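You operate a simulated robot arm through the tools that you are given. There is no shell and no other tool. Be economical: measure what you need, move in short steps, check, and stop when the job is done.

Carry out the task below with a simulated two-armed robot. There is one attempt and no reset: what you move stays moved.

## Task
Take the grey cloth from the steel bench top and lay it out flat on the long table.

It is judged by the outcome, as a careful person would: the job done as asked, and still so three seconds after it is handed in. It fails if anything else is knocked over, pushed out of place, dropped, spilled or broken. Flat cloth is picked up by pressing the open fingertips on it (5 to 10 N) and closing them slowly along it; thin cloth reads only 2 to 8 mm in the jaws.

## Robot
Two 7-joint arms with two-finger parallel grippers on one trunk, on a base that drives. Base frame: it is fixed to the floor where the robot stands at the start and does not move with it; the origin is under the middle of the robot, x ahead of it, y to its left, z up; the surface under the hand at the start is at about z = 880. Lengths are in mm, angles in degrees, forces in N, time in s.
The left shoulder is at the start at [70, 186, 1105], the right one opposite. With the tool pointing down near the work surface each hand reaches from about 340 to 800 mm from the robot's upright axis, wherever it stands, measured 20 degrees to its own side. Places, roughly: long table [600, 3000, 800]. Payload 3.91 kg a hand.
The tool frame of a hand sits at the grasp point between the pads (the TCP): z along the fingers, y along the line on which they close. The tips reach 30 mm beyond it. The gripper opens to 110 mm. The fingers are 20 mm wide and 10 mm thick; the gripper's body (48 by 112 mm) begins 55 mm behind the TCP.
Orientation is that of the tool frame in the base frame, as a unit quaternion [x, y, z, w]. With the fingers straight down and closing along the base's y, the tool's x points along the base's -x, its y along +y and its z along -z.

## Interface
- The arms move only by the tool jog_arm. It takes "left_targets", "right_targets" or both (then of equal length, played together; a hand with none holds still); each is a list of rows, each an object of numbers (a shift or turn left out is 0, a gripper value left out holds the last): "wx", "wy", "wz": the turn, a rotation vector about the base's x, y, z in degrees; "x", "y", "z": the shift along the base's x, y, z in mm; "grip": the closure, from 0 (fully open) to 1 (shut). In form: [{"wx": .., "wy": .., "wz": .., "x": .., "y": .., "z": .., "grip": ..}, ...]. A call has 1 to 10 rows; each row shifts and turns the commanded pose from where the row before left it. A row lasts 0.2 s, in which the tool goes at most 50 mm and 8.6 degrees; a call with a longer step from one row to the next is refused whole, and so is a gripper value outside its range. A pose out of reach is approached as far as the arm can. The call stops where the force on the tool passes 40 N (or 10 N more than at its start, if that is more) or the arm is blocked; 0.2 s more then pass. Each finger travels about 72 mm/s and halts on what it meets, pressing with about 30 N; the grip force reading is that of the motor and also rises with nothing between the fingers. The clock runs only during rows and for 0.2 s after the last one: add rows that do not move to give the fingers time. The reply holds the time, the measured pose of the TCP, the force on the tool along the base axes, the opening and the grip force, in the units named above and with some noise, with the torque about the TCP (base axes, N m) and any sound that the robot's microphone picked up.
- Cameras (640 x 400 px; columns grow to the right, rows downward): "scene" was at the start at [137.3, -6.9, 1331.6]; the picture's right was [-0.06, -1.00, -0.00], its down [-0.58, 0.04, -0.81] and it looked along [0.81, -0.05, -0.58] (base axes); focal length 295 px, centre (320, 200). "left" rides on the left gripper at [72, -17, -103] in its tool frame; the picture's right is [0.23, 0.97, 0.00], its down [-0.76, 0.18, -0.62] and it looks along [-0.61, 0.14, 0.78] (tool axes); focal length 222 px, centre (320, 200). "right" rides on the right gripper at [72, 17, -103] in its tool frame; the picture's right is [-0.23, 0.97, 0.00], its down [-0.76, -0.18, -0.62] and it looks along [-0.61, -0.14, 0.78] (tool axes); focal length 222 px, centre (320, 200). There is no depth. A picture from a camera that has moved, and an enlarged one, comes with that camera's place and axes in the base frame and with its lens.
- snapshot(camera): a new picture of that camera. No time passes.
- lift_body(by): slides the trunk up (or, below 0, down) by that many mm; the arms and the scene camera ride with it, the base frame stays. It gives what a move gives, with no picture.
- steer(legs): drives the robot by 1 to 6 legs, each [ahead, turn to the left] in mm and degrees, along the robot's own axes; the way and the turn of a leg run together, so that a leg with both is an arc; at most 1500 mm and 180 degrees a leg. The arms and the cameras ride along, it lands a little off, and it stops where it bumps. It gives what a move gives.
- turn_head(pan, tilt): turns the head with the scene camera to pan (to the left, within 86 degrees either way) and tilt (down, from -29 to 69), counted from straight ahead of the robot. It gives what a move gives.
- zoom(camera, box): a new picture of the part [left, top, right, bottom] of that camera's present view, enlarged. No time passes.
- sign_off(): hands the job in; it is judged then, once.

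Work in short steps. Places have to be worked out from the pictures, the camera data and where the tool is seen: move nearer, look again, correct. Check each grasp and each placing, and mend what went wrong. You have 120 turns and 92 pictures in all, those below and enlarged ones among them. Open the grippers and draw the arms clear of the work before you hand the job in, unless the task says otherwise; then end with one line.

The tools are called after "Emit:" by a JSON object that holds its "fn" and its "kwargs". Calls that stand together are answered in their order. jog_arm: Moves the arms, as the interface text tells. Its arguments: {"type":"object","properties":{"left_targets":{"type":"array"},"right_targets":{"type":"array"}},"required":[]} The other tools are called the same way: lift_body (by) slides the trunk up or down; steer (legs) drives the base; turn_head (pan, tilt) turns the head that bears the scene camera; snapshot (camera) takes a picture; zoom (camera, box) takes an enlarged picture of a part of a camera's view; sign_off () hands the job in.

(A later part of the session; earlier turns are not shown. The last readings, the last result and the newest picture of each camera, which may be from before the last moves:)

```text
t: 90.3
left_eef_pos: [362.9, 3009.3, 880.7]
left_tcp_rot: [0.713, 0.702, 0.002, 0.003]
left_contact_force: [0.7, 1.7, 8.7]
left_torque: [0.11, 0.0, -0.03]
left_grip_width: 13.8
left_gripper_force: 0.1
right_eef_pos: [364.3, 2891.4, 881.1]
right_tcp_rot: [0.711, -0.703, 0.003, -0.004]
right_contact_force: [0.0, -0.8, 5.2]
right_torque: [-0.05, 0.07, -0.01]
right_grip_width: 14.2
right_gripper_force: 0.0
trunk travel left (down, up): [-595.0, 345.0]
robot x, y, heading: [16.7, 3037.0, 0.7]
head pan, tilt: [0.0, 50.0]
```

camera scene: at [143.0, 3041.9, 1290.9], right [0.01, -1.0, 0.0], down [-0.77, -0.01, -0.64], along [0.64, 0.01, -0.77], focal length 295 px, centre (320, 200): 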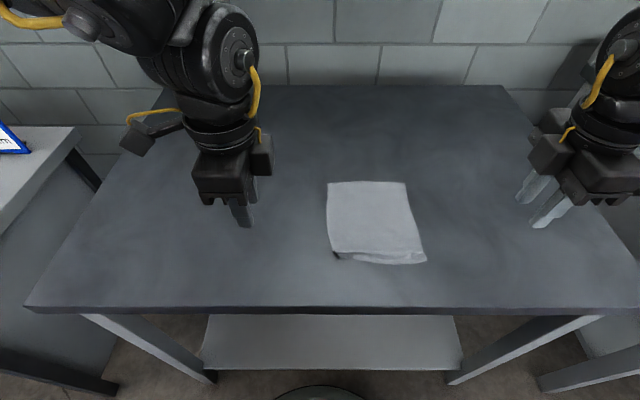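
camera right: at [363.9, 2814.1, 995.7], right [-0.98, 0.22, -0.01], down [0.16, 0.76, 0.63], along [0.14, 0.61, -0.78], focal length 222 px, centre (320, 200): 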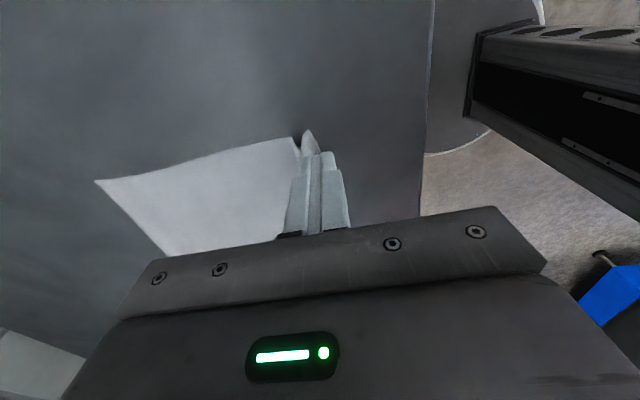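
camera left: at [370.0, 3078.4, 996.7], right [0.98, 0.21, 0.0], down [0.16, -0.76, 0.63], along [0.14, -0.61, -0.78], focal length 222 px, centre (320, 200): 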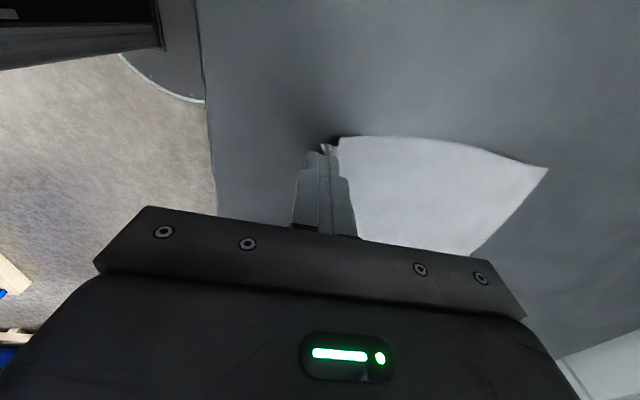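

Pressed at 9 N and 5 N. I'll open both slowly by about 18 mm to draw the pleat out, adding slightly more pressure on the right.

Emit:
{"fn": "jog_arm", "kwargs": {"left_targets": [{"grip": 0.85}, {"grip": 0.83}, {"grip": 0.81}, {"grip": 0.79}, {"grip": 0.77}, {"grip": 0.75}, {"grip": 0.73}, {"grip": 0.71}, {}], "right_targets": [{"z": -0.2, "grip": 0.85}, {"grip": 0.83}, {"grip": 0.81}, {"grip": 0.79}, {"grip": 0.77}, {"grip": 0.75}, {"grip": 0.73}, {"grip": 0.71}, {}]}}

Emit:
{"fn": "zoom", "kwargs": {"camera": "left", "box": [200, 60, 560, 260]}}

Emit:
{"fn": "zoom", "kwargs": {"camera": "right", "box": [80, 60, 440, 260]}}

```text
t: 92.3
left_eef_pos: [363.1, 3008.7, 881.4]
left_tcp_rot: [0.713, 0.701, 0.002, 0.004]
left_contact_force: [1.1, 0.3, 9.6]
left_torque: [0.15, 0.12, 0.0]
left_grip_width: 31.1
left_gripper_force: 0.1
right_eef_pos: [363.4, 2890.3, 881.6]
right_tcp_rot: [0.712, -0.702, 0.004, -0.005]
right_contact_force: [3.4, -0.3, 20.2]
right_torque: [-0.06, 0.33, 0.03]
right_grip_width: 30.3
right_gripper_force: 0.0
trunk travel left (down, up): [-595.0, 345.0]
robot x, y, heading: [16.0, 3040.7, 0.2]
head pan, tilt: [0.0, 50.0]
```

```text
1.78 times, centred on (380, 160) of left
camera zoom: at [348.5, 3082.4, 984.5], right [0.98, 0.21, 0.01], down [0.16, -0.76, 0.63], along [0.14, -0.61, -0.78], focal length 395 px, centre (213, 271)
```

zoom: 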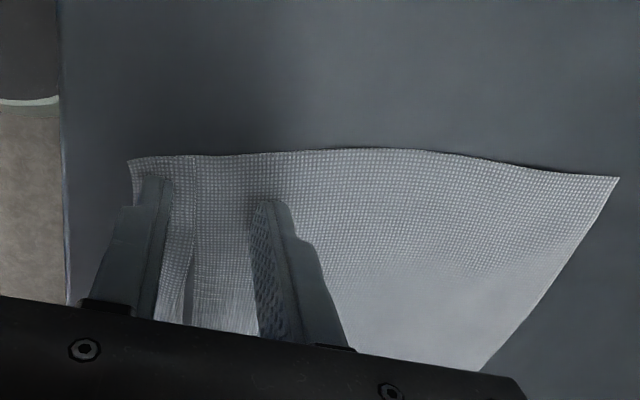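

```text
1.78 times, centred on (260, 160) of right
camera zoom: at [346.9, 2818.7, 983.3], right [-0.98, 0.22, -0.01], down [0.16, 0.76, 0.63], along [0.14, 0.61, -0.78], focal length 395 px, centre (427, 271)
```

zoom: 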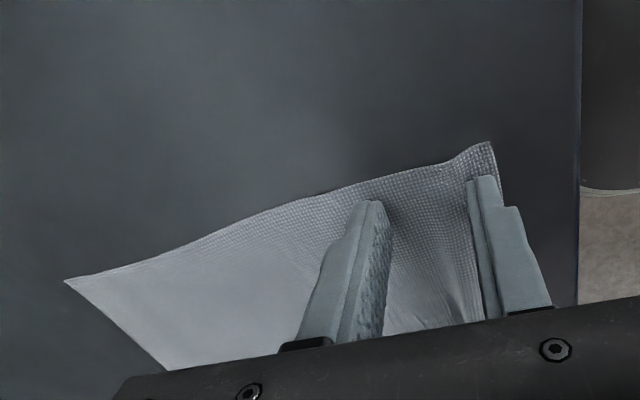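

Excellent: the pleat has opened on both sides. I'll lift straight up, move aside and check the whole cloth.

Emit:
{"fn": "jog_arm", "kwargs": {"left_targets": [{"z": 5}, {"z": 25}, {"z": 40}, {"z": 30}, {"y": 45}, {"y": 45}, {"y": 30}], "right_targets": [{"z": 5}, {"z": 25}, {"z": 40}, {"z": 30}, {"x": 20, "y": -35}, {"x": 20, "y": -35}, {"x": 20, "y": -30}]}}

Emit:
{"fn": "zoom", "kwargs": {"camera": "scene", "box": [280, 150, 480, 290]}}

```text
t: 93.9
left_eef_pos: [362.5, 3129.5, 982.1]
left_tcp_rot: [0.713, 0.702, 0.002, 0.003]
left_contact_force: [-0.4, 0.2, 0.5]
left_torque: [0.01, -0.03, -0.02]
left_grip_width: 31.8
left_gripper_force: 0.1
right_eef_pos: [424.2, 2791.2, 981.8]
right_tcp_rot: [0.711, -0.703, 0.003, -0.005]
right_contact_force: [-1.0, 0.0, 0.8]
right_torque: [0.02, -0.01, -0.01]
right_grip_width: 32.0
right_gripper_force: 0.0
trunk travel left (down, up): [-595.0, 345.0]
robot x, y, heading: [17.2, 3040.6, 0.7]
head pan, tilt: [0.0, 50.0]
```

```text
2.86 times, centred on (380, 220) of scene
camera zoom: at [144.2, 3041.4, 1290.8], right [0.01, -1.0, 0.0], down [-0.77, -0.01, -0.64], along [0.64, 0.01, -0.77], focal length 844 px, centre (149, 143)
```

zoom: 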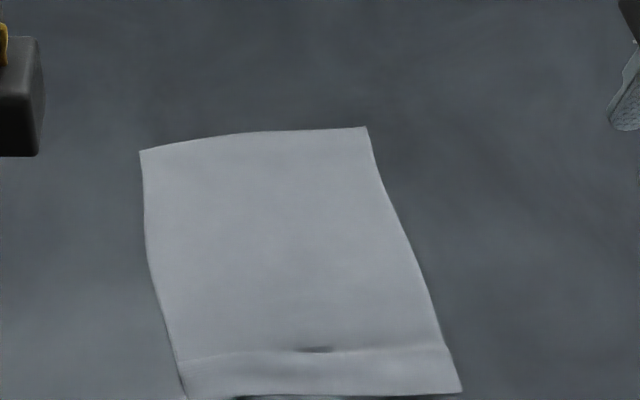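

Nearly flat, with one small bump left at mid-width near the front. I'll view the near edge fully, also from the left hand camera.

Emit:
{"fn": "zoom", "kwargs": {"camera": "scene", "box": [300, 210, 460, 310]}}

Emit:
{"fn": "jog_arm", "kwargs": {"left_targets": [{"y": -40}, {"y": -40}, {"y": -25}, {}]}}

Emit:
{"fn": "zoom", "kwargs": {"camera": "left", "box": [200, 40, 560, 260]}}

```text
4.00 times, centred on (380, 260) of scene
camera zoom: at [144.2, 3041.4, 1290.8], right [0.01, -1.0, 0.0], down [-0.77, -0.01, -0.64], along [0.64, 0.01, -0.77], focal length 1181 px, centre (80, -40)
```

zoom: 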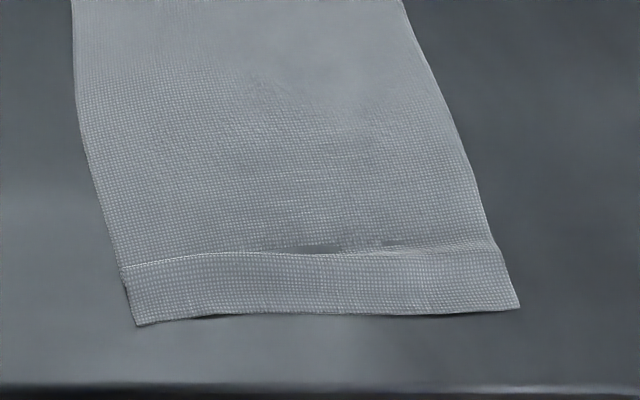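

```text
t: 94.9
left_eef_pos: [362.2, 3022.7, 981.8]
left_tcp_rot: [0.713, 0.701, 0.001, 0.003]
left_contact_force: [0.0, -0.8, 0.0]
left_torque: [-0.01, 0.02, 0.01]
left_grip_width: 32.0
left_gripper_force: 0.0
right_eef_pos: [422.9, 2791.1, 980.8]
right_tcp_rot: [0.712, -0.702, 0.003, -0.004]
right_contact_force: [-0.4, 0.6, 0.0]
right_torque: [0.02, 0.0, -0.01]
right_grip_width: 31.9
right_gripper_force: 0.0
trunk travel left (down, up): [-595.0, 345.0]
robot x, y, heading: [18.3, 3037.4, 0.7]
head pan, tilt: [0.0, 50.0]
```

```text
1.78 times, centred on (380, 150) of left
camera zoom: at [348.2, 3095.5, 1085.3], right [0.98, 0.21, 0.01], down [0.16, -0.76, 0.63], along [0.14, -0.61, -0.78], focal length 395 px, centre (213, 289)
```

zoom: 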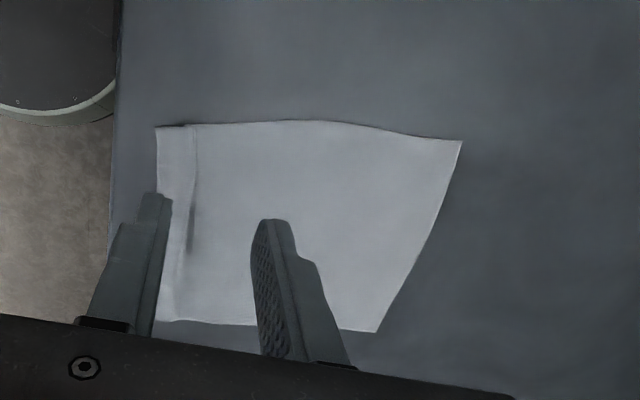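

A slight crease remains, the left side reads short and the near edge is close to the table's front (x≈309). I'll press near the two far corners and draw the cloth away from the robot, which tautens, squares and re-centres it.

Emit:
{"fn": "jog_arm", "kwargs": {"left_targets": [{"x": 31, "y": 3, "grip": 0.85}, {"x": 31, "y": 3, "grip": 1.0}, {"x": 31, "y": 2}, {"x": 31, "y": 2}, {"z": -45}, {"z": -40}, {"z": -11}, {}], "right_targets": [{"x": 20, "y": 31, "grip": 0.85}, {"x": 20, "y": 31, "grip": 1.0}, {"x": 20, "y": 31}, {"x": 20, "y": 31}, {"z": -45}, {"z": -40}, {"z": -11}, {}]}}

Emit:
{"fn": "zoom", "kwargs": {"camera": "left", "box": [160, 40, 520, 260]}}

Emit:
{"fn": "zoom", "kwargs": {"camera": "right", "box": [80, 40, 440, 260]}}

```text
t: 96.7
left_eef_pos: [487.5, 3033.4, 883.9]
left_tcp_rot: [0.712, 0.702, 0.001, 0.003]
left_contact_force: [-0.1, 0.7, -0.5]
left_torque: [0.0, 0.02, 0.0]
left_grip_width: 0.0
left_gripper_force: 29.8
right_eef_pos: [505.6, 2913.6, 882.2]
right_tcp_rot: [0.711, -0.703, 0.002, -0.005]
right_contact_force: [0.4, -0.1, 0.4]
right_torque: [-0.01, 0.01, 0.0]
right_grip_width: 0.1
right_gripper_force: 29.8
trunk travel left (down, up): [-595.0, 345.0]
robot x, y, heading: [17.1, 3039.9, 0.5]
head pan, tilt: [0.0, 50.0]
```

```text
1.78 times, centred on (340, 150) of left
camera zoom: at [473.8, 3106.8, 987.2], right [0.98, 0.21, 0.01], down [0.16, -0.76, 0.63], along [0.14, -0.61, -0.78], focal length 395 px, centre (284, 289)
```

zoom: 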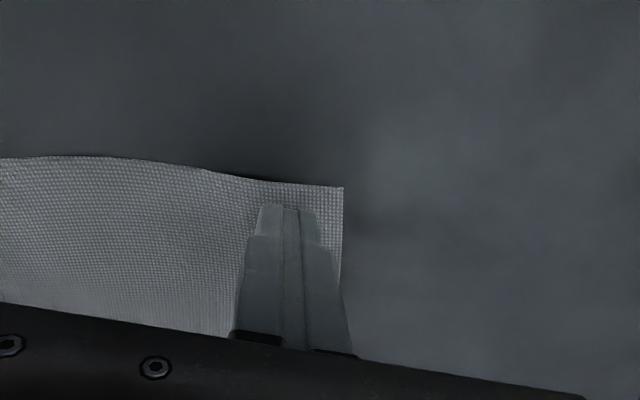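

```text
1.78 times, centred on (260, 150) of right
camera zoom: at [488.5, 2841.6, 985.5], right [-0.98, 0.22, -0.01], down [0.16, 0.76, 0.63], along [0.14, 0.61, -0.78], focal length 395 px, centre (427, 289)
```

zoom: 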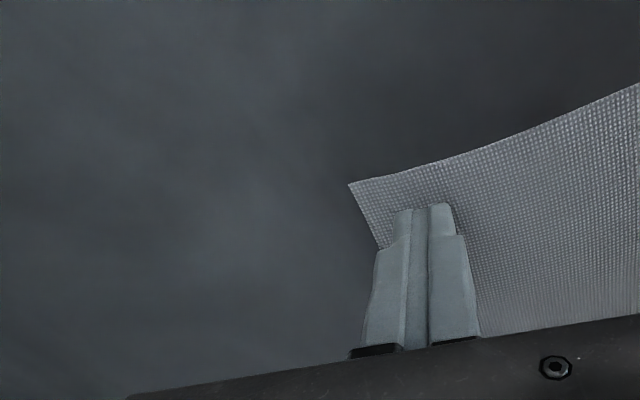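

Both tips are well placed inside the far corners. I'll press to light contact.

Emit:
{"fn": "jog_arm", "kwargs": {"left_targets": [{"z": -2}, {}], "right_targets": [{"z": -1.5}, {}]}}

Emit:
{"fn": "jog_arm", "kwargs": {"left_targets": [{"z": -0.8}, {}], "right_targets": [{"z": -0.8}, {}]}}

Emit:
{"fn": "jog_arm", "kwargs": {"left_targets": [{"z": -0.5}, {}], "right_targets": [{"z": -0.5}, {}]}}

```text
t: 97.3
left_eef_pos: [486.8, 3034.5, 882.5]
left_tcp_rot: [0.713, 0.701, 0.001, 0.002]
left_contact_force: [-0.4, -0.1, -0.6]
left_torque: [0.06, -0.02, 0.0]
left_grip_width: 0.1
left_gripper_force: 30.3
right_eef_pos: [505.5, 2914.2, 881.9]
right_tcp_rot: [0.712, -0.702, 0.004, -0.004]
right_contact_force: [-1.2, 0.3, -0.5]
right_torque: [0.0, 0.0, -0.02]
right_grip_width: 0.2
right_gripper_force: 29.3
trunk travel left (down, up): [-595.0, 345.0]
robot x, y, heading: [16.9, 3043.4, 0.6]
head pan, tilt: [0.0, 50.0]
```

```text
t: 97.9
left_eef_pos: [487.3, 3034.8, 882.3]
left_tcp_rot: [0.713, 0.701, 0.002, 0.003]
left_contact_force: [0.9, 0.0, 0.6]
left_torque: [0.0, -0.02, -0.03]
left_grip_width: 0.1
left_gripper_force: 29.9
right_eef_pos: [504.2, 2914.7, 882.3]
right_tcp_rot: [0.712, -0.703, 0.003, -0.006]
right_contact_force: [-0.4, -0.3, -1.1]
right_torque: [-0.01, -0.01, 0.01]
right_grip_width: 0.1
right_gripper_force: 30.0
trunk travel left (down, up): [-595.0, 345.0]
robot x, y, heading: [19.8, 3040.4, 0.5]
head pan, tilt: [0.0, 50.0]
```

```text
t: 98.5
left_eef_pos: [486.3, 3033.7, 881.9]
left_tcp_rot: [0.712, 0.702, 0.001, 0.002]
left_contact_force: [1.0, 0.4, -0.1]
left_torque: [-0.02, -0.02, 0.01]
left_grip_width: 0.1
left_gripper_force: 30.0
right_eef_pos: [505.4, 2915.2, 881.6]
right_tcp_rot: [0.711, -0.703, 0.004, -0.005]
right_contact_force: [1.0, -0.5, -0.7]
right_torque: [0.0, 0.01, -0.02]
right_grip_width: 0.0
right_gripper_force: 29.5
trunk travel left (down, up): [-595.0, 345.0]
robot x, y, heading: [17.8, 3039.8, 0.7]
head pan, tilt: [0.0, 50.0]
```

Emit:
{"fn": "jog_arm", "kwargs": {"left_targets": [{"z": -0.8}, {}], "right_targets": [{"z": -0.8}, {}]}}

Emit:
{"fn": "jog_arm", "kwargs": {"left_targets": [{"z": -0.5}, {}], "right_targets": [{"z": -0.5}, {}]}}

```text
t: 99.1
left_eef_pos: [488.8, 3034.1, 881.3]
left_tcp_rot: [0.712, 0.702, 0.001, 0.003]
left_contact_force: [-0.6, 0.4, 1.0]
left_torque: [0.04, 0.01, -0.01]
left_grip_width: 0.1
left_gripper_force: 30.4
right_eef_pos: [504.4, 2915.0, 880.9]
right_tcp_rot: [0.711, -0.703, 0.003, -0.005]
right_contact_force: [0.1, 0.4, 1.5]
right_torque: [-0.03, 0.0, -0.01]
right_grip_width: 0.0
right_gripper_force: 29.7
trunk travel left (down, up): [-595.0, 345.0]
robot x, y, heading: [18.3, 3038.8, 0.5]
head pan, tilt: [0.0, 50.0]
```

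```text
t: 99.7
left_eef_pos: [486.6, 3033.3, 880.7]
left_tcp_rot: [0.713, 0.702, 0.002, 0.003]
left_contact_force: [0.4, 0.4, 2.7]
left_torque: [0.03, -0.01, 0.01]
left_grip_width: 0.0
left_gripper_force: 30.6
right_eef_pos: [505.0, 2915.0, 881.9]
right_tcp_rot: [0.711, -0.703, 0.002, -0.006]
right_contact_force: [0.7, 0.1, 10.3]
right_torque: [-0.08, 0.02, -0.05]
right_grip_width: 0.0
right_gripper_force: 29.9
trunk travel left (down, up): [-595.0, 345.0]
robot x, y, heading: [21.8, 3041.1, 0.6]
head pan, tilt: [0.0, 50.0]
```

Contact is 3 N left and 10 N right, so I'll add a touch on the left and slide both away from the robot, the left a bit more to square the cloth.

Emit:
{"fn": "jog_arm", "kwargs": {"left_targets": [{"z": -0.3}, {"x": 6}, {"x": 6}, {"x": 6}, {"x": 6}, {"x": 6}], "right_targets": [{}, {"x": 4}, {"x": 4}, {"x": 4}, {"x": 4}, {"x": 4}]}}

Emit:
{"fn": "snapshot", "kwargs": {"camera": "scene"}}

```text
t: 101.1
left_eef_pos: [518.0, 3034.4, 880.2]
left_tcp_rot: [0.713, 0.701, 0.002, 0.003]
left_contact_force: [-2.3, 0.5, 16.3]
left_torque: [0.12, 0.12, -0.01]
left_grip_width: 0.1
left_gripper_force: 30.5
right_eef_pos: [522.3, 2914.4, 882.4]
right_tcp_rot: [0.711, -0.703, 0.004, -0.005]
right_contact_force: [-0.6, -0.4, 0.8]
right_torque: [-0.01, -0.01, -0.03]
right_grip_width: 0.0
right_gripper_force: 29.6
trunk travel left (down, up): [-595.0, 345.0]
robot x, y, heading: [16.7, 3040.0, 0.2]
head pan, tilt: [0.0, 50.0]
```

```text
32 pictures are left
camera scene: at [142.3, 3041.4, 1291.1], right [0.01, -1.0, 0.0], down [-0.77, -0.01, -0.64], along [0.64, 0.01, -0.77], focal length 295 px, centre (320, 200)
```

scene: 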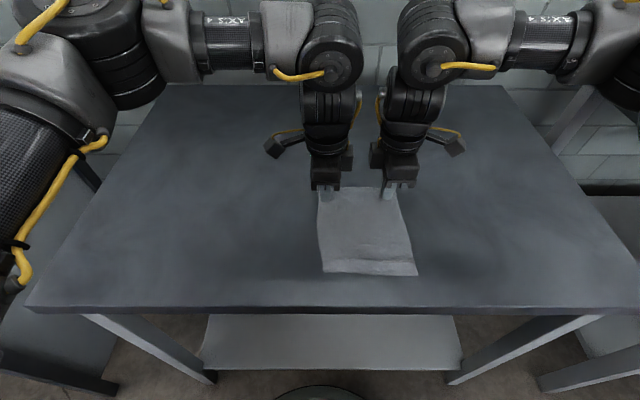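

The cloth follows the drag. The right has lost pressure, so I'll press it about 0.9 mm and continue another 25 mm.

Emit:
{"fn": "jog_arm", "kwargs": {"right_targets": [{"z": -0.9}, {}]}}

Emit:
{"fn": "jog_arm", "kwargs": {"left_targets": [{"x": 5}, {"x": 5}, {"x": 5}, {"x": 5}, {"x": 5}], "right_targets": [{"z": -0.1, "x": 5}, {"z": -0.1, "x": 5}, {"z": -0.1, "x": 5}, {"z": -0.1, "x": 5}, {"z": -0.1, "x": 5}]}}

Emit:
{"fn": "zoom", "kwargs": {"camera": "scene", "box": [280, 150, 480, 290]}}

```text
t: 101.7
left_eef_pos: [517.3, 3034.5, 881.3]
left_tcp_rot: [0.712, 0.702, 0.002, 0.003]
left_contact_force: [0.5, -1.3, 18.4]
left_torque: [0.06, 0.04, 0.0]
left_grip_width: 0.2
left_gripper_force: 29.8
right_eef_pos: [523.6, 2915.0, 881.5]
right_tcp_rot: [0.711, -0.703, 0.003, -0.006]
right_contact_force: [0.3, 1.3, 6.5]
right_torque: [-0.04, 0.0, 0.01]
right_grip_width: 0.1
right_gripper_force: 29.8
trunk travel left (down, up): [-595.0, 345.0]
robot x, y, heading: [18.4, 3043.0, 0.4]
head pan, tilt: [0.0, 50.0]
```

```text
t: 102.9
left_eef_pos: [541.2, 3034.6, 880.9]
left_tcp_rot: [0.712, 0.702, 0.002, 0.003]
left_contact_force: [-0.3, -0.7, 5.2]
left_torque: [0.04, 0.05, 0.01]
left_grip_width: 0.3
left_gripper_force: 29.9
right_eef_pos: [548.6, 2916.7, 880.6]
right_tcp_rot: [0.712, -0.702, 0.004, -0.007]
right_contact_force: [-3.1, -0.7, 20.1]
right_torque: [-0.08, 0.18, -0.02]
right_grip_width: 0.0
right_gripper_force: 30.0
trunk travel left (down, up): [-595.0, 345.0]
robot x, y, heading: [16.2, 3040.3, 0.5]
head pan, tilt: [0.0, 50.0]
```

```text
2.86 times, centred on (380, 220) of scene
camera zoom: at [141.0, 3041.9, 1291.3], right [0.01, -1.0, 0.0], down [-0.76, -0.01, -0.64], along [0.64, 0.01, -0.76], focal length 844 px, centre (149, 143)
```

zoom: 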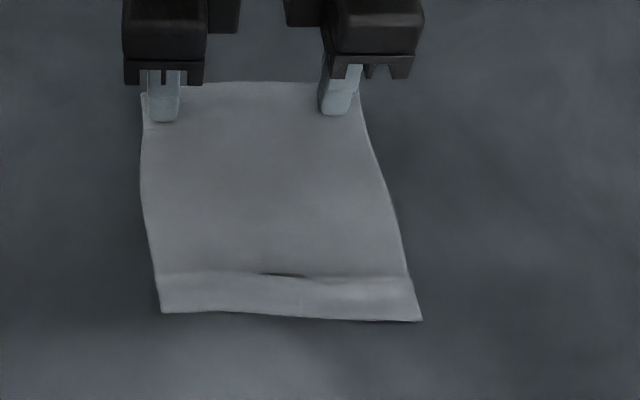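

The cloth is now well inside the table (near edge x≈380), with the crease at x≈407 most open at mid-width y≈2960. I'll clear the right hand and straddle the crease's middle with the left gripper.

Emit:
{"fn": "jog_arm", "kwargs": {"left_targets": [{"z": 5}, {"z": 25}, {"z": 40}, {"z": 30}, {}, {"x": -30, "y": -15, "grip": 0.87}, {"x": -35, "y": -20, "grip": 0.87}, {"x": -35, "y": -20}, {"x": -35, "y": -20}], "right_targets": [{"z": 5}, {"z": 25}, {"z": 40}, {"z": 30}, {"y": -45}, {"y": -45}, {"y": -45}, {"y": -40}, {}]}}

Emit:
{"fn": "jog_arm", "kwargs": {"left_targets": [{"z": -45}, {"z": -40}, {"z": -10}, {}]}}

Emit:
{"fn": "zoom", "kwargs": {"camera": "left", "box": [160, 40, 520, 260]}}

```text
t: 104.9
left_eef_pos: [407.0, 2959.4, 981.5]
left_tcp_rot: [0.712, 0.702, 0.002, 0.003]
left_contact_force: [0.8, -0.3, 0.3]
left_torque: [0.01, 0.0, -0.01]
left_grip_width: 14.3
left_gripper_force: 0.2
right_eef_pos: [547.2, 2739.2, 977.9]
right_tcp_rot: [0.712, -0.702, 0.003, -0.004]
right_contact_force: [0.8, 1.1, 0.0]
right_torque: [0.0, 0.01, 0.02]
right_grip_width: 0.0
right_gripper_force: 29.9
trunk travel left (down, up): [-595.0, 345.0]
robot x, y, heading: [20.6, 3043.4, 0.9]
head pan, tilt: [0.0, 50.0]
```

```text
t: 105.9
left_eef_pos: [408.3, 2960.1, 886.5]
left_tcp_rot: [0.713, 0.701, 0.002, 0.003]
left_contact_force: [-0.6, 0.8, 0.7]
left_torque: [0.0, 0.02, 0.01]
left_grip_width: 14.3
left_gripper_force: 0.1
right_eef_pos: [546.5, 2740.5, 976.9]
right_tcp_rot: [0.712, -0.703, 0.002, -0.005]
right_contact_force: [0.4, -0.1, 0.7]
right_torque: [0.0, 0.04, -0.01]
right_grip_width: 0.0
right_gripper_force: 29.9
trunk travel left (down, up): [-595.0, 345.0]
robot x, y, heading: [19.0, 3045.2, 0.3]
head pan, tilt: [0.0, 50.0]
```

```text
1.78 times, centred on (340, 150) of left
camera zoom: at [393.6, 3032.8, 989.1], right [0.98, 0.21, 0.0], down [0.16, -0.76, 0.63], along [0.14, -0.61, -0.78], focal length 395 px, centre (284, 289)
```

zoom: 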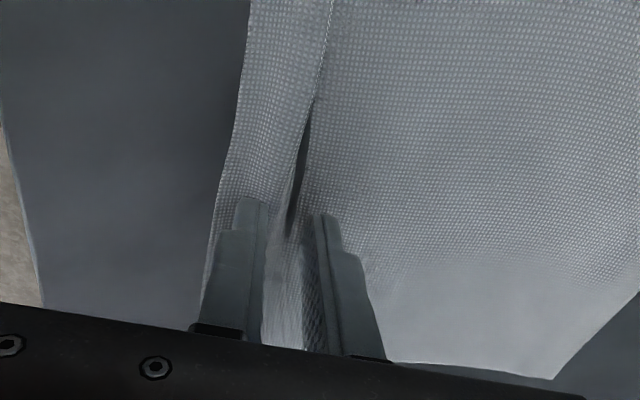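

The fingers straddle the pleat. I'll press to contact here.

Emit:
{"fn": "jog_arm", "kwargs": {"left_targets": [{"z": -3.5}, {}]}}

Emit:
{"fn": "jog_arm", "kwargs": {"left_targets": [{"z": -0.8}, {}]}}

Emit:
{"fn": "jog_arm", "kwargs": {"left_targets": [{"z": -0.6}, {}]}}

```text
t: 106.5
left_eef_pos: [408.4, 2960.2, 882.5]
left_tcp_rot: [0.712, 0.702, 0.001, 0.002]
left_contact_force: [0.4, 0.7, 0.0]
left_torque: [0.0, -0.01, 0.03]
left_grip_width: 14.5
left_gripper_force: 0.1
right_eef_pos: [548.5, 2739.4, 976.4]
right_tcp_rot: [0.712, -0.703, 0.002, -0.005]
right_contact_force: [0.7, 0.2, 0.2]
right_torque: [0.05, -0.01, 0.0]
right_grip_width: 0.0
right_gripper_force: 29.8
trunk travel left (down, up): [-595.0, 345.0]
robot x, y, heading: [15.2, 3040.5, 0.3]
head pan, tilt: [0.0, 50.0]
```

```text
t: 107.1
left_eef_pos: [408.5, 2961.3, 882.3]
left_tcp_rot: [0.713, 0.702, 0.001, 0.003]
left_contact_force: [0.7, 0.2, -0.1]
left_torque: [0.01, -0.03, -0.01]
left_grip_width: 14.5
left_gripper_force: 0.0
right_eef_pos: [547.9, 2739.0, 977.8]
right_tcp_rot: [0.711, -0.703, 0.002, -0.004]
right_contact_force: [-0.4, 0.1, -0.3]
right_torque: [0.0, 0.0, 0.01]
right_grip_width: 0.0
right_gripper_force: 30.1
trunk travel left (down, up): [-595.0, 345.0]
robot x, y, heading: [20.6, 3044.5, 0.6]
head pan, tilt: [0.0, 50.0]
```

```text
t: 107.7
left_eef_pos: [408.1, 2959.9, 881.0]
left_tcp_rot: [0.712, 0.702, 0.001, 0.002]
left_contact_force: [-0.3, 0.7, 7.7]
left_torque: [0.05, 0.1, -0.03]
left_grip_width: 13.9
left_gripper_force: 0.1
right_eef_pos: [547.6, 2740.0, 978.1]
right_tcp_rot: [0.712, -0.703, 0.003, -0.004]
right_contact_force: [0.8, 0.3, -0.1]
right_torque: [0.02, 0.02, -0.02]
right_grip_width: 0.1
right_gripper_force: 29.9
trunk travel left (down, up): [-595.0, 345.0]
robot x, y, heading: [16.7, 3040.5, 0.6]
head pan, tilt: [0.0, 50.0]
```

Contact is 7.7 N. I'll open slowly to draw the pleat out.

Emit:
{"fn": "jog_arm", "kwargs": {"left_targets": [{"grip": 0.85}, {"grip": 0.83}, {"grip": 0.81}, {"grip": 0.79}, {"grip": 0.77}, {"grip": 0.75}, {"grip": 0.73}, {"grip": 0.71}, {}]}}

Emit:
{"fn": "zoom", "kwargs": {"camera": "left", "box": [160, 40, 520, 260]}}

```text
t: 109.7
left_eef_pos: [408.2, 2959.5, 881.2]
left_tcp_rot: [0.713, 0.701, 0.002, 0.003]
left_contact_force: [3.1, 0.1, 15.9]
left_torque: [0.03, 0.28, -0.01]
left_grip_width: 30.4
left_gripper_force: 0.0
right_eef_pos: [547.7, 2739.7, 978.3]
right_tcp_rot: [0.712, -0.702, 0.004, -0.004]
right_contact_force: [1.0, -0.9, 1.1]
right_torque: [-0.01, 0.0, -0.03]
right_grip_width: 0.0
right_gripper_force: 30.5
trunk travel left (down, up): [-595.0, 345.0]
robot x, y, heading: [20.0, 3043.1, 0.7]
head pan, tilt: [0.0, 50.0]
```

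```text
1.78 times, centred on (340, 150) of left
camera zoom: at [393.5, 3032.6, 984.2], right [0.98, 0.21, 0.01], down [0.16, -0.76, 0.63], along [0.14, -0.61, -0.78], focal length 395 px, centre (284, 289)
```

zoom: 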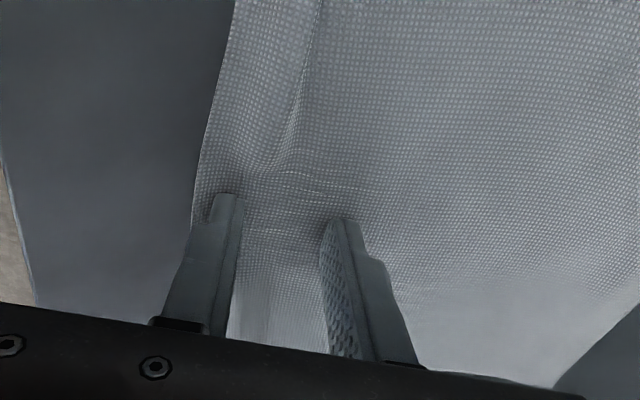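

The middle is open and flat. I'll lift, move clear and check what remains.

Emit:
{"fn": "jog_arm", "kwargs": {"left_targets": [{"z": 5}, {"z": 25}, {"z": 40}, {"z": 30}, {"y": 45}, {"y": 45}, {"y": 45}, {"y": 35}]}}

Emit:
{"fn": "zoom", "kwargs": {"camera": "scene", "box": [290, 170, 450, 280]}}

```text
t: 111.5
left_eef_pos: [407.8, 3130.7, 980.4]
left_tcp_rot: [0.713, 0.701, 0.001, 0.003]
left_contact_force: [0.3, 0.1, 0.4]
left_torque: [-0.02, -0.01, 0.0]
left_grip_width: 31.7
left_gripper_force: 0.0
right_eef_pos: [547.2, 2741.2, 977.9]
right_tcp_rot: [0.711, -0.703, 0.004, -0.003]
right_contact_force: [-0.2, 0.6, -0.5]
right_torque: [0.0, -0.01, -0.01]
right_grip_width: 0.0
right_gripper_force: 30.4
trunk travel left (down, up): [-595.0, 345.0]
robot x, y, heading: [15.1, 3040.9, 0.5]
head pan, tilt: [0.0, 50.0]
```

```text
3.64 times, centred on (370, 225) of scene
camera zoom: at [144.3, 3043.5, 1290.8], right [0.01, -1.0, 0.0], down [-0.77, -0.01, -0.64], along [0.64, 0.0, -0.77], focal length 1074 px, centre (138, 109)
```

zoom: 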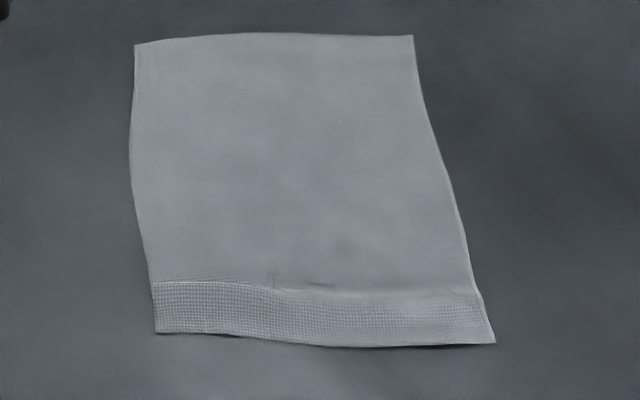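

The middle and right are now 191–195 mm long, and only the left third is still pleated (crease at x≈403, y≈2990–3035). I'll straddle it with the left gripper at (403, 3015).

Emit:
{"fn": "jog_arm", "kwargs": {"left_targets": [{"x": -4, "y": -40, "grip": 0.87}, {"y": -40, "grip": 0.87}, {"y": -36}, {"z": -45}, {"z": -40}, {"z": -11}, {}]}}

Emit:
{"fn": "jog_arm", "kwargs": {"left_targets": [{"z": -2.3}, {}]}}

Emit:
{"fn": "zoom", "kwargs": {"camera": "left", "box": [160, 40, 520, 260]}}

```text
t: 113.1
left_eef_pos: [405.2, 3014.3, 885.1]
left_tcp_rot: [0.712, 0.702, 0.002, 0.002]
left_contact_force: [-0.2, -0.1, 0.6]
left_torque: [-0.01, -0.01, 0.04]
left_grip_width: 14.3
left_gripper_force: 0.0
right_eef_pos: [548.5, 2740.2, 978.4]
right_tcp_rot: [0.711, -0.703, 0.003, -0.005]
right_contact_force: [-0.5, 0.1, -0.4]
right_torque: [-0.01, 0.01, -0.02]
right_grip_width: 0.2
right_gripper_force: 30.1
trunk travel left (down, up): [-595.0, 345.0]
robot x, y, heading: [19.5, 3037.4, 0.5]
head pan, tilt: [0.0, 50.0]
```

```text
t: 113.7
left_eef_pos: [403.6, 3014.5, 882.1]
left_tcp_rot: [0.712, 0.702, 0.001, 0.003]
left_contact_force: [-0.4, -0.9, -0.3]
left_torque: [-0.01, 0.01, -0.03]
left_grip_width: 14.4
left_gripper_force: 0.0
right_eef_pos: [549.1, 2739.2, 977.9]
right_tcp_rot: [0.711, -0.703, 0.002, -0.005]
right_contact_force: [0.4, -0.3, 0.7]
right_torque: [0.03, -0.01, 0.0]
right_grip_width: 0.2
right_gripper_force: 29.6
trunk travel left (down, up): [-595.0, 345.0]
robot x, y, heading: [19.0, 3039.3, 0.5]
head pan, tilt: [0.0, 50.0]
```

```text
1.78 times, centred on (340, 150) of left
camera zoom: at [390.6, 3087.2, 985.5], right [0.98, 0.21, 0.01], down [0.16, -0.76, 0.63], along [0.14, -0.61, -0.78], focal length 395 px, centre (284, 289)
```

zoom: 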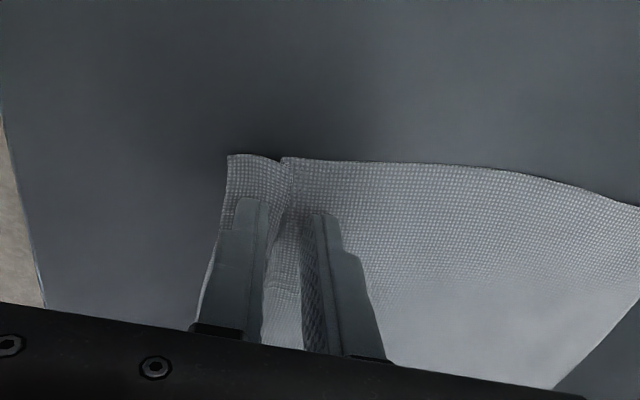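

The straddle is exact. I'll press on to contact.

Emit:
{"fn": "jog_arm", "kwargs": {"left_targets": [{"z": -0.8}, {}]}}

Emit:
{"fn": "jog_arm", "kwargs": {"left_targets": [{"z": -0.6}, {}]}}

Emit:
{"fn": "jog_arm", "kwargs": {"left_targets": [{"z": -0.4}, {}]}}

```text
t: 114.3
left_eef_pos: [404.4, 3014.3, 881.4]
left_tcp_rot: [0.713, 0.702, 0.001, 0.003]
left_contact_force: [0.2, 0.1, 4.9]
left_torque: [0.05, 0.04, 0.04]
left_grip_width: 14.2
left_gripper_force: 0.0
right_eef_pos: [547.0, 2740.0, 978.3]
right_tcp_rot: [0.711, -0.703, 0.003, -0.005]
right_contact_force: [-0.2, -0.4, -0.1]
right_torque: [0.02, 0.0, 0.04]
right_grip_width: 0.0
right_gripper_force: 29.9
trunk travel left (down, up): [-595.0, 345.0]
robot x, y, heading: [16.8, 3042.2, 0.5]
head pan, tilt: [0.0, 50.0]
```

```text
t: 114.9
left_eef_pos: [404.0, 3014.7, 881.5]
left_tcp_rot: [0.713, 0.702, 0.002, 0.004]
left_contact_force: [1.7, 1.5, 14.4]
left_torque: [0.09, 0.17, -0.02]
left_grip_width: 13.9
left_gripper_force: 0.2
right_eef_pos: [546.8, 2740.0, 978.6]
right_tcp_rot: [0.711, -0.703, 0.002, -0.005]
right_contact_force: [0.3, -0.4, 0.2]
right_torque: [0.04, 0.02, 0.02]
right_grip_width: 0.0
right_gripper_force: 30.3
trunk travel left (down, up): [-595.0, 345.0]
robot x, y, heading: [18.0, 3040.9, 0.8]
head pan, tilt: [0.0, 50.0]
```

```text
t: 115.5
left_eef_pos: [403.8, 3014.3, 880.8]
left_tcp_rot: [0.713, 0.701, 0.001, 0.004]
left_contact_force: [2.1, 3.0, 23.1]
left_torque: [0.13, 0.25, -0.08]
left_grip_width: 13.2
left_gripper_force: 0.1
right_eef_pos: [547.7, 2739.7, 977.6]
right_tcp_rot: [0.712, -0.702, 0.003, -0.005]
right_contact_force: [-0.6, -0.3, 0.6]
right_torque: [0.01, -0.03, -0.01]
right_grip_width: 0.0
right_gripper_force: 29.9
trunk travel left (down, up): [-595.0, 345.0]
robot x, y, heading: [19.5, 3039.7, 0.5]
head pan, tilt: [0.0, 50.0]
```

23 N is a little hard, so I'll ease 0.7 mm and open slowly.

Emit:
{"fn": "jog_arm", "kwargs": {"left_targets": [{"z": 0.7, "grip": 0.86}, {"grip": 0.83}, {"grip": 0.81}, {"grip": 0.79}, {"grip": 0.77}, {"grip": 0.75}, {"grip": 0.73}, {"grip": 0.71}, {"grip": 0.69}, {"grip": 0.67}]}}

Emit:
{"fn": "jog_arm", "kwargs": {"left_targets": [{"z": 5}, {"z": 25}, {"z": 40}, {"z": 30}, {"y": 45}, {"y": 45}, {"y": 35}]}}

Emit:
{"fn": "zoom", "kwargs": {"camera": "scene", "box": [290, 170, 450, 280]}}

```text
t: 117.7
left_eef_pos: [403.8, 3013.5, 882.5]
left_tcp_rot: [0.712, 0.702, 0.002, 0.003]
left_contact_force: [2.8, -0.9, 16.4]
left_torque: [0.02, 0.31, 0.01]
left_grip_width: 34.9
left_gripper_force: 0.0
right_eef_pos: [547.4, 2739.3, 977.3]
right_tcp_rot: [0.711, -0.703, 0.003, -0.005]
right_contact_force: [-0.7, -0.6, 0.6]
right_torque: [0.0, 0.02, -0.01]
right_grip_width: 0.1
right_gripper_force: 30.0
trunk travel left (down, up): [-595.0, 345.0]
robot x, y, heading: [21.8, 3039.8, 0.3]
head pan, tilt: [0.0, 50.0]
```

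```text
t: 119.3
left_eef_pos: [404.3, 3138.7, 978.4]
left_tcp_rot: [0.712, 0.702, 0.001, 0.003]
left_contact_force: [-1.0, 0.0, -0.1]
left_torque: [-0.04, 0.02, 0.0]
left_grip_width: 36.3
left_gripper_force: 0.0
right_eef_pos: [547.5, 2740.5, 978.4]
right_tcp_rot: [0.712, -0.702, 0.003, -0.004]
right_contact_force: [0.6, 0.2, 0.0]
right_torque: [-0.03, -0.01, 0.02]
right_grip_width: 0.1
right_gripper_force: 29.8
trunk travel left (down, up): [-595.0, 345.0]
robot x, y, heading: [17.7, 3040.3, 0.6]
head pan, tilt: [0.0, 50.0]
```

```text
3.64 times, centred on (370, 225) of scene
camera zoom: at [144.2, 3042.8, 1290.8], right [0.01, -1.0, 0.0], down [-0.77, -0.01, -0.64], along [0.64, 0.0, -0.77], focal length 1074 px, centre (138, 109)
```

zoom: 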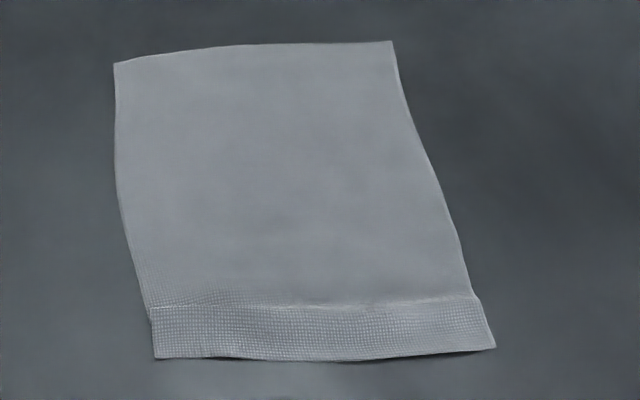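

It now lies flat with just a faint crease line. I'll check the edge closely from the left hand camera.

Emit:
{"fn": "jog_arm", "kwargs": {"left_targets": [{"y": -40}, {"y": -35}, {"y": -20}, {}]}}

Emit:
{"fn": "zoom", "kwargs": {"camera": "left", "box": [180, 40, 500, 260]}}

Emit:
{"fn": "zoom", "kwargs": {"camera": "scene", "box": [310, 235, 430, 280]}}

```text
t: 120.3
left_eef_pos: [403.8, 3042.6, 979.3]
left_tcp_rot: [0.713, 0.701, 0.002, 0.003]
left_contact_force: [-1.2, 0.2, 0.1]
left_torque: [0.02, 0.01, 0.01]
left_grip_width: 36.4
left_gripper_force: 0.1
right_eef_pos: [546.9, 2739.6, 978.9]
right_tcp_rot: [0.711, -0.703, 0.003, -0.005]
right_contact_force: [0.7, -0.2, 0.5]
right_torque: [0.01, 0.03, -0.01]
right_grip_width: 0.0
right_gripper_force: 30.0
trunk travel left (down, up): [-595.0, 345.0]
robot x, y, heading: [19.1, 3040.0, 0.5]
head pan, tilt: [0.0, 50.0]
```

```text
1.82 times, centred on (340, 150) of left
camera zoom: at [390.1, 3116.2, 1082.9], right [0.98, 0.21, 0.0], down [0.16, -0.76, 0.63], along [0.14, -0.61, -0.78], focal length 404 px, centre (284, 291)
```

zoom: 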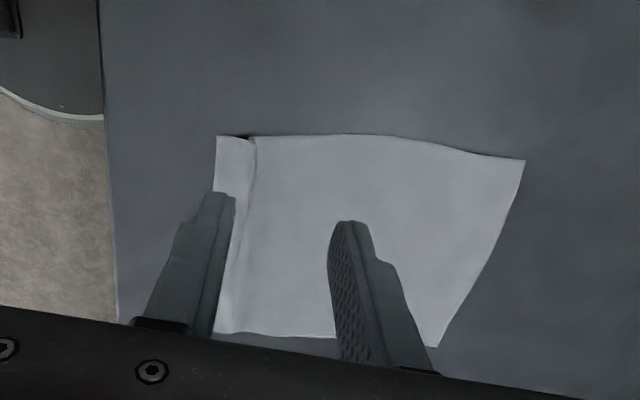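

```text
5.33 times, centred on (370, 258) of scene
camera zoom: at [144.5, 3041.6, 1290.8], right [0.01, -1.0, 0.0], down [-0.77, -0.01, -0.64], along [0.64, 0.01, -0.77], focal length 1574 px, centre (53, -107)
```

zoom: 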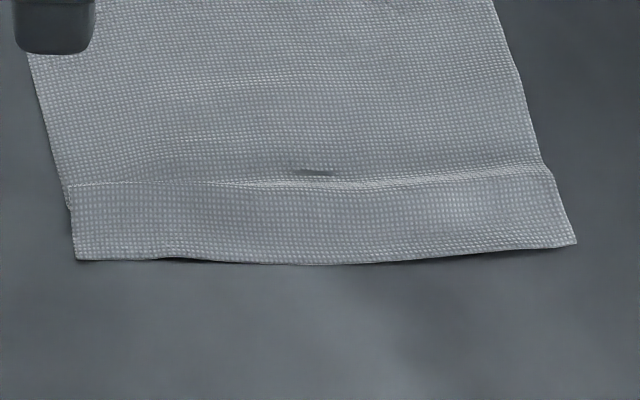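

A slight fold springs back at the left third. I'll pin the near-left strip with the left fingertip and draw the far-left part away with the right fingertip, keeping the hands about 150 mm apart in x.

Emit:
{"fn": "jog_arm", "kwargs": {"left_targets": [{"x": -10, "y": -14, "grip": 0.85}, {"x": -10, "y": -14, "grip": 1.0}, {"z": -45}, {"z": -40}, {}, {}, {}, {}], "right_targets": [{"y": 45}, {"y": 45}, {"y": 45}, {"y": 45}, {"x": -4, "y": 40}, {"x": -4, "y": 40}, {"z": -45}, {"z": -40}]}}

Emit:
{"fn": "snapshot", "kwargs": {"camera": "scene"}}

Emit:
{"fn": "zoom", "kwargs": {"camera": "left", "box": [180, 40, 500, 260]}}

```text
t: 122.1
left_eef_pos: [383.4, 3016.6, 897.0]
left_tcp_rot: [0.712, 0.702, 0.001, 0.003]
left_contact_force: [-0.8, 0.2, 0.3]
left_torque: [-0.01, -0.03, 0.03]
left_grip_width: 0.0
left_gripper_force: 30.1
right_eef_pos: [543.2, 2999.9, 893.5]
right_tcp_rot: [0.712, -0.703, 0.003, -0.004]
right_contact_force: [0.0, -0.4, 0.5]
right_torque: [-0.02, 0.01, -0.01]
right_grip_width: 0.0
right_gripper_force: 29.5
trunk travel left (down, up): [-595.0, 345.0]
robot x, y, heading: [17.3, 3039.4, 0.5]
head pan, tilt: [0.0, 50.0]
```

```text
23 pictures are left
camera scene: at [145.0, 3042.1, 1290.8], right [0.01, -1.0, 0.0], down [-0.77, -0.01, -0.64], along [0.64, 0.01, -0.77], focal length 295 px, centre (320, 200)
```

scene: 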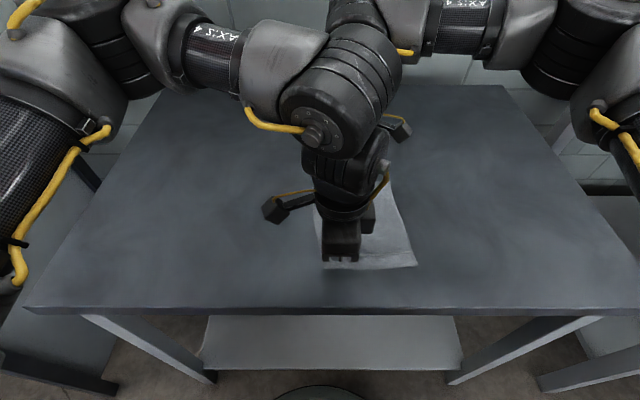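

```text
1.82 times, centred on (340, 150) of left
camera zoom: at [369.0, 3089.9, 998.8], right [0.98, 0.21, 0.0], down [0.16, -0.76, 0.63], along [0.14, -0.61, -0.78], focal length 404 px, centre (284, 291)
```

zoom: 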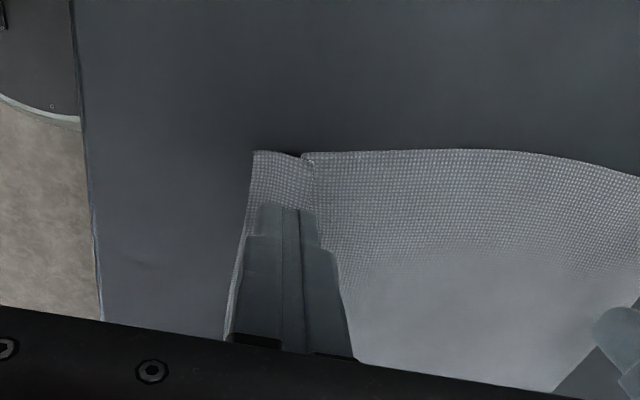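

Both are placed; I'll shift the left 5 mm and the right 8 mm toward the robot so they sit fully on the cloth, then lower to contact.

Emit:
{"fn": "jog_arm", "kwargs": {"left_targets": [{"x": -5, "z": -8}, {"z": -5.5}, {}], "right_targets": [{"x": -8, "z": -6}, {"z": -4}, {}]}}

Emit:
{"fn": "jog_arm", "kwargs": {"left_targets": [{"z": -1}, {}], "right_targets": [{"z": -1}, {}]}}

Emit:
{"fn": "jog_arm", "kwargs": {"left_targets": [{"z": -0.6}, {}], "right_targets": [{"z": -0.6}, {}]}}

```text
t: 122.9
left_eef_pos: [377.9, 3016.1, 883.3]
left_tcp_rot: [0.713, 0.702, 0.002, 0.003]
left_contact_force: [0.2, 0.3, 0.1]
left_torque: [0.0, 0.03, 0.01]
left_grip_width: 0.0
left_gripper_force: 30.0
right_eef_pos: [533.7, 2999.1, 883.6]
right_tcp_rot: [0.712, -0.702, 0.003, -0.005]
right_contact_force: [0.3, -0.3, -0.6]
right_torque: [0.03, -0.02, -0.02]
right_grip_width: 0.0
right_gripper_force: 30.5
trunk travel left (down, up): [-595.0, 345.0]
robot x, y, heading: [18.4, 3042.5, 0.7]
head pan, tilt: [0.0, 50.0]
```

```text
t: 123.5
left_eef_pos: [377.4, 3015.9, 881.6]
left_tcp_rot: [0.713, 0.702, 0.001, 0.002]
left_contact_force: [-1.0, 0.0, 1.1]
left_torque: [0.0, -0.01, -0.01]
left_grip_width: 0.1
left_gripper_force: 30.1
right_eef_pos: [533.4, 2999.7, 884.4]
right_tcp_rot: [0.711, -0.703, 0.003, -0.005]
right_contact_force: [-0.2, 0.1, 0.6]
right_torque: [0.03, 0.01, 0.0]
right_grip_width: 0.1
right_gripper_force: 29.9
trunk travel left (down, up): [-595.0, 345.0]
robot x, y, heading: [14.8, 3041.0, 0.4]
head pan, tilt: [0.0, 50.0]
```

```text
t: 124.1
left_eef_pos: [377.3, 3016.2, 881.2]
left_tcp_rot: [0.713, 0.701, 0.001, 0.003]
left_contact_force: [0.5, 0.2, 3.3]
left_torque: [0.06, -0.04, 0.0]
left_grip_width: 0.0
left_gripper_force: 30.4
right_eef_pos: [532.9, 2998.6, 883.0]
right_tcp_rot: [0.711, -0.703, 0.003, -0.005]
right_contact_force: [-0.5, -0.6, 0.8]
right_torque: [-0.01, 0.01, 0.02]
right_grip_width: 0.0
right_gripper_force: 30.7
trunk travel left (down, up): [-595.0, 345.0]
robot x, y, heading: [17.4, 3041.1, 0.6]
head pan, tilt: [0.0, 50.0]
```

Emit:
{"fn": "jog_arm", "kwargs": {"left_targets": [{"z": -0.3}, {}], "right_targets": [{"z": -1}, {}]}}

Emit:
{"fn": "jog_arm", "kwargs": {"right_targets": [{"z": -0.6}, {}]}}

```text
t: 124.7
left_eef_pos: [378.4, 3015.6, 880.7]
left_tcp_rot: [0.713, 0.701, 0.002, 0.002]
left_contact_force: [-0.9, -0.4, 9.5]
left_torque: [0.07, -0.04, 0.0]
left_grip_width: 0.0
left_gripper_force: 30.2
right_eef_pos: [532.3, 2999.8, 882.1]
right_tcp_rot: [0.711, -0.703, 0.003, -0.004]
right_contact_force: [0.4, 0.0, -0.8]
right_torque: [0.01, -0.01, 0.03]
right_grip_width: 0.1
right_gripper_force: 30.2
trunk travel left (down, up): [-595.0, 345.0]
robot x, y, heading: [14.9, 3038.8, 0.7]
head pan, tilt: [0.0, 50.0]
```

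```text
t: 125.3
left_eef_pos: [377.9, 3015.0, 880.6]
left_tcp_rot: [0.713, 0.701, 0.001, 0.003]
left_contact_force: [-1.0, -0.3, 12.2]
left_torque: [0.08, -0.05, -0.04]
left_grip_width: 0.0
left_gripper_force: 30.3
right_eef_pos: [531.9, 3000.8, 881.2]
right_tcp_rot: [0.711, -0.703, 0.004, -0.004]
right_contact_force: [-0.7, 0.5, 0.9]
right_torque: [0.01, -0.02, 0.01]
right_grip_width: 0.4
right_gripper_force: 29.9
trunk travel left (down, up): [-595.0, 345.0]
robot x, y, heading: [18.5, 3042.7, 0.7]
head pan, tilt: [0.0, 50.0]
```

The left pins at 12 N and the right is just touching. I'll press it 0.5 mm and slide it away until resistance shows.

Emit:
{"fn": "jog_arm", "kwargs": {"right_targets": [{"z": -0.6}, {}, {"x": 3}, {"x": 3}, {"x": 3}, {"x": 3}, {}]}}

Emit:
{"fn": "zoom", "kwargs": {"camera": "left", "box": [180, 40, 500, 260]}}

```text
t: 126.9
left_eef_pos: [378.2, 3015.6, 880.9]
left_tcp_rot: [0.713, 0.702, 0.002, 0.003]
left_contact_force: [1.3, -0.1, 8.2]
left_torque: [0.03, -0.06, -0.03]
left_grip_width: 0.1
left_gripper_force: 30.4
right_eef_pos: [545.1, 3000.8, 881.2]
right_tcp_rot: [0.711, -0.703, 0.003, -0.004]
right_contact_force: [-2.7, 0.3, 7.6]
right_torque: [-0.04, 0.12, -0.01]
right_grip_width: 0.0
right_gripper_force: 30.0
trunk travel left (down, up): [-595.0, 345.0]
robot x, y, heading: [16.5, 3041.2, 0.2]
head pan, tilt: [0.0, 50.0]
```

```text
1.82 times, centred on (340, 150) of left
camera zoom: at [363.1, 3088.7, 984.3], right [0.98, 0.21, 0.01], down [0.16, -0.76, 0.63], along [0.14, -0.61, -0.78], focal length 404 px, centre (284, 291)
```

zoom: 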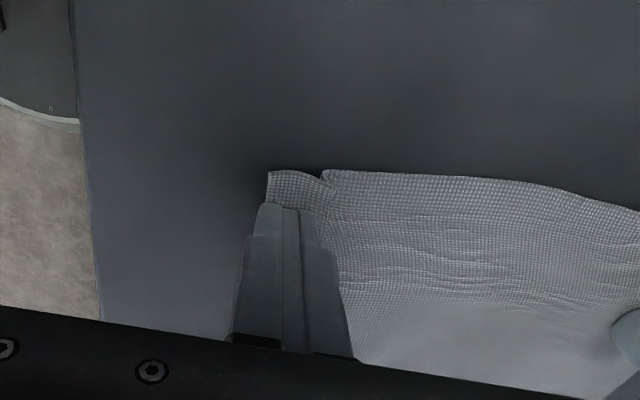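

Tension lines show it is now taut at this section. I'll lift both hands and look at the result.

Emit:
{"fn": "jog_arm", "kwargs": {"left_targets": [{"z": 5}, {"z": 25}, {"z": 40}, {"z": 30}, {"y": 45}, {"y": 45}, {"y": 30}, {}], "right_targets": [{"z": 5}, {"z": 25}, {"z": 40}, {"z": 30}, {"y": -45}, {"y": -45}, {"y": -45}, {"y": -45}]}}

Emit:
{"fn": "zoom", "kwargs": {"camera": "scene", "box": [290, 170, 450, 280]}}

```text
t: 128.7
left_eef_pos: [378.7, 3131.2, 980.1]
left_tcp_rot: [0.713, 0.701, 0.003, 0.002]
left_contact_force: [1.1, -0.1, -0.3]
left_torque: [0.02, 0.02, 0.01]
left_grip_width: 0.1
left_gripper_force: 29.7
right_eef_pos: [544.7, 2815.4, 979.9]
right_tcp_rot: [0.711, -0.703, 0.002, -0.006]
right_contact_force: [0.2, -0.5, 0.3]
right_torque: [0.03, 0.01, 0.01]
right_grip_width: 0.0
right_gripper_force: 29.4
trunk travel left (down, up): [-595.0, 345.0]
robot x, y, heading: [13.0, 3041.9, 0.7]
head pan, tilt: [0.0, 50.0]
```

```text
3.64 times, centred on (370, 225) of scene
camera zoom: at [144.2, 3038.3, 1290.8], right [0.01, -1.0, 0.0], down [-0.77, -0.01, -0.64], along [0.64, 0.01, -0.77], focal length 1074 px, centre (138, 109)
```

zoom: 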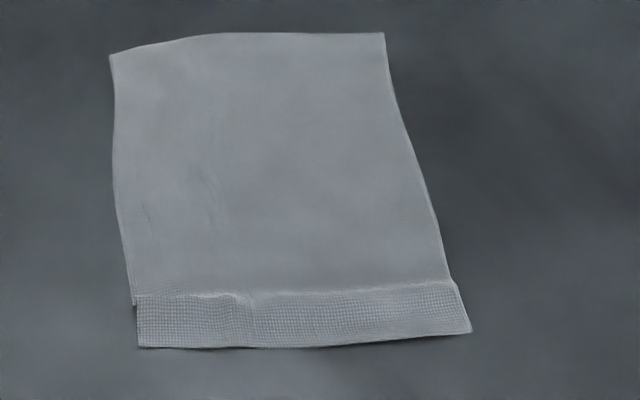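

The remaining overlap is only at the left corner, y≈3025–3038, outside where I spread before. I'll straddle it right there with the left gripper at (395, 3027).

Emit:
{"fn": "jog_arm", "kwargs": {"left_targets": [{"x": 8, "y": -40, "grip": 0.87}, {"x": 8, "y": -40, "grip": 0.87}, {"y": -24}, {"z": -45}, {"z": -40}, {"z": -12}, {"z": -1.5}, {}]}}

Emit:
{"fn": "zoom", "kwargs": {"camera": "left", "box": [180, 40, 500, 260]}}

```text
t: 130.5
left_eef_pos: [394.3, 3031.8, 881.9]
left_tcp_rot: [0.713, 0.702, 0.001, 0.002]
left_contact_force: [-0.3, 1.0, -0.2]
left_torque: [0.0, 0.02, 0.03]
left_grip_width: 14.5
left_gripper_force: 0.1
right_eef_pos: [544.8, 2818.0, 980.3]
right_tcp_rot: [0.711, -0.703, 0.003, -0.004]
right_contact_force: [-1.1, 0.1, -0.9]
right_torque: [0.01, -0.01, -0.02]
right_grip_width: 0.0
right_gripper_force: 30.3
trunk travel left (down, up): [-595.0, 345.0]
robot x, y, heading: [17.3, 3042.1, 0.6]
head pan, tilt: [0.0, 50.0]
```

```text
1.82 times, centred on (340, 150) of left
camera zoom: at [380.4, 3104.0, 985.1], right [0.98, 0.21, 0.01], down [0.16, -0.76, 0.63], along [0.14, -0.61, -0.78], focal length 404 px, centre (284, 291)
```

zoom: 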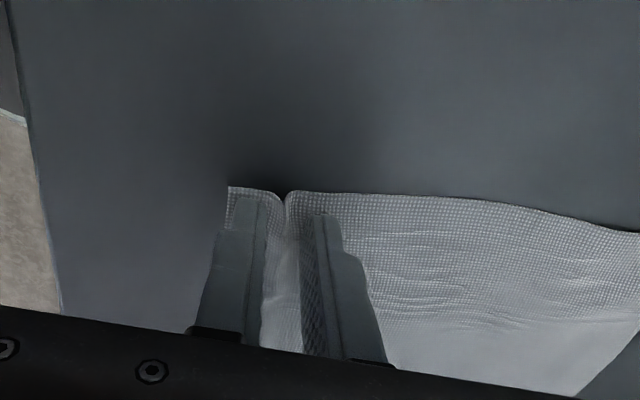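

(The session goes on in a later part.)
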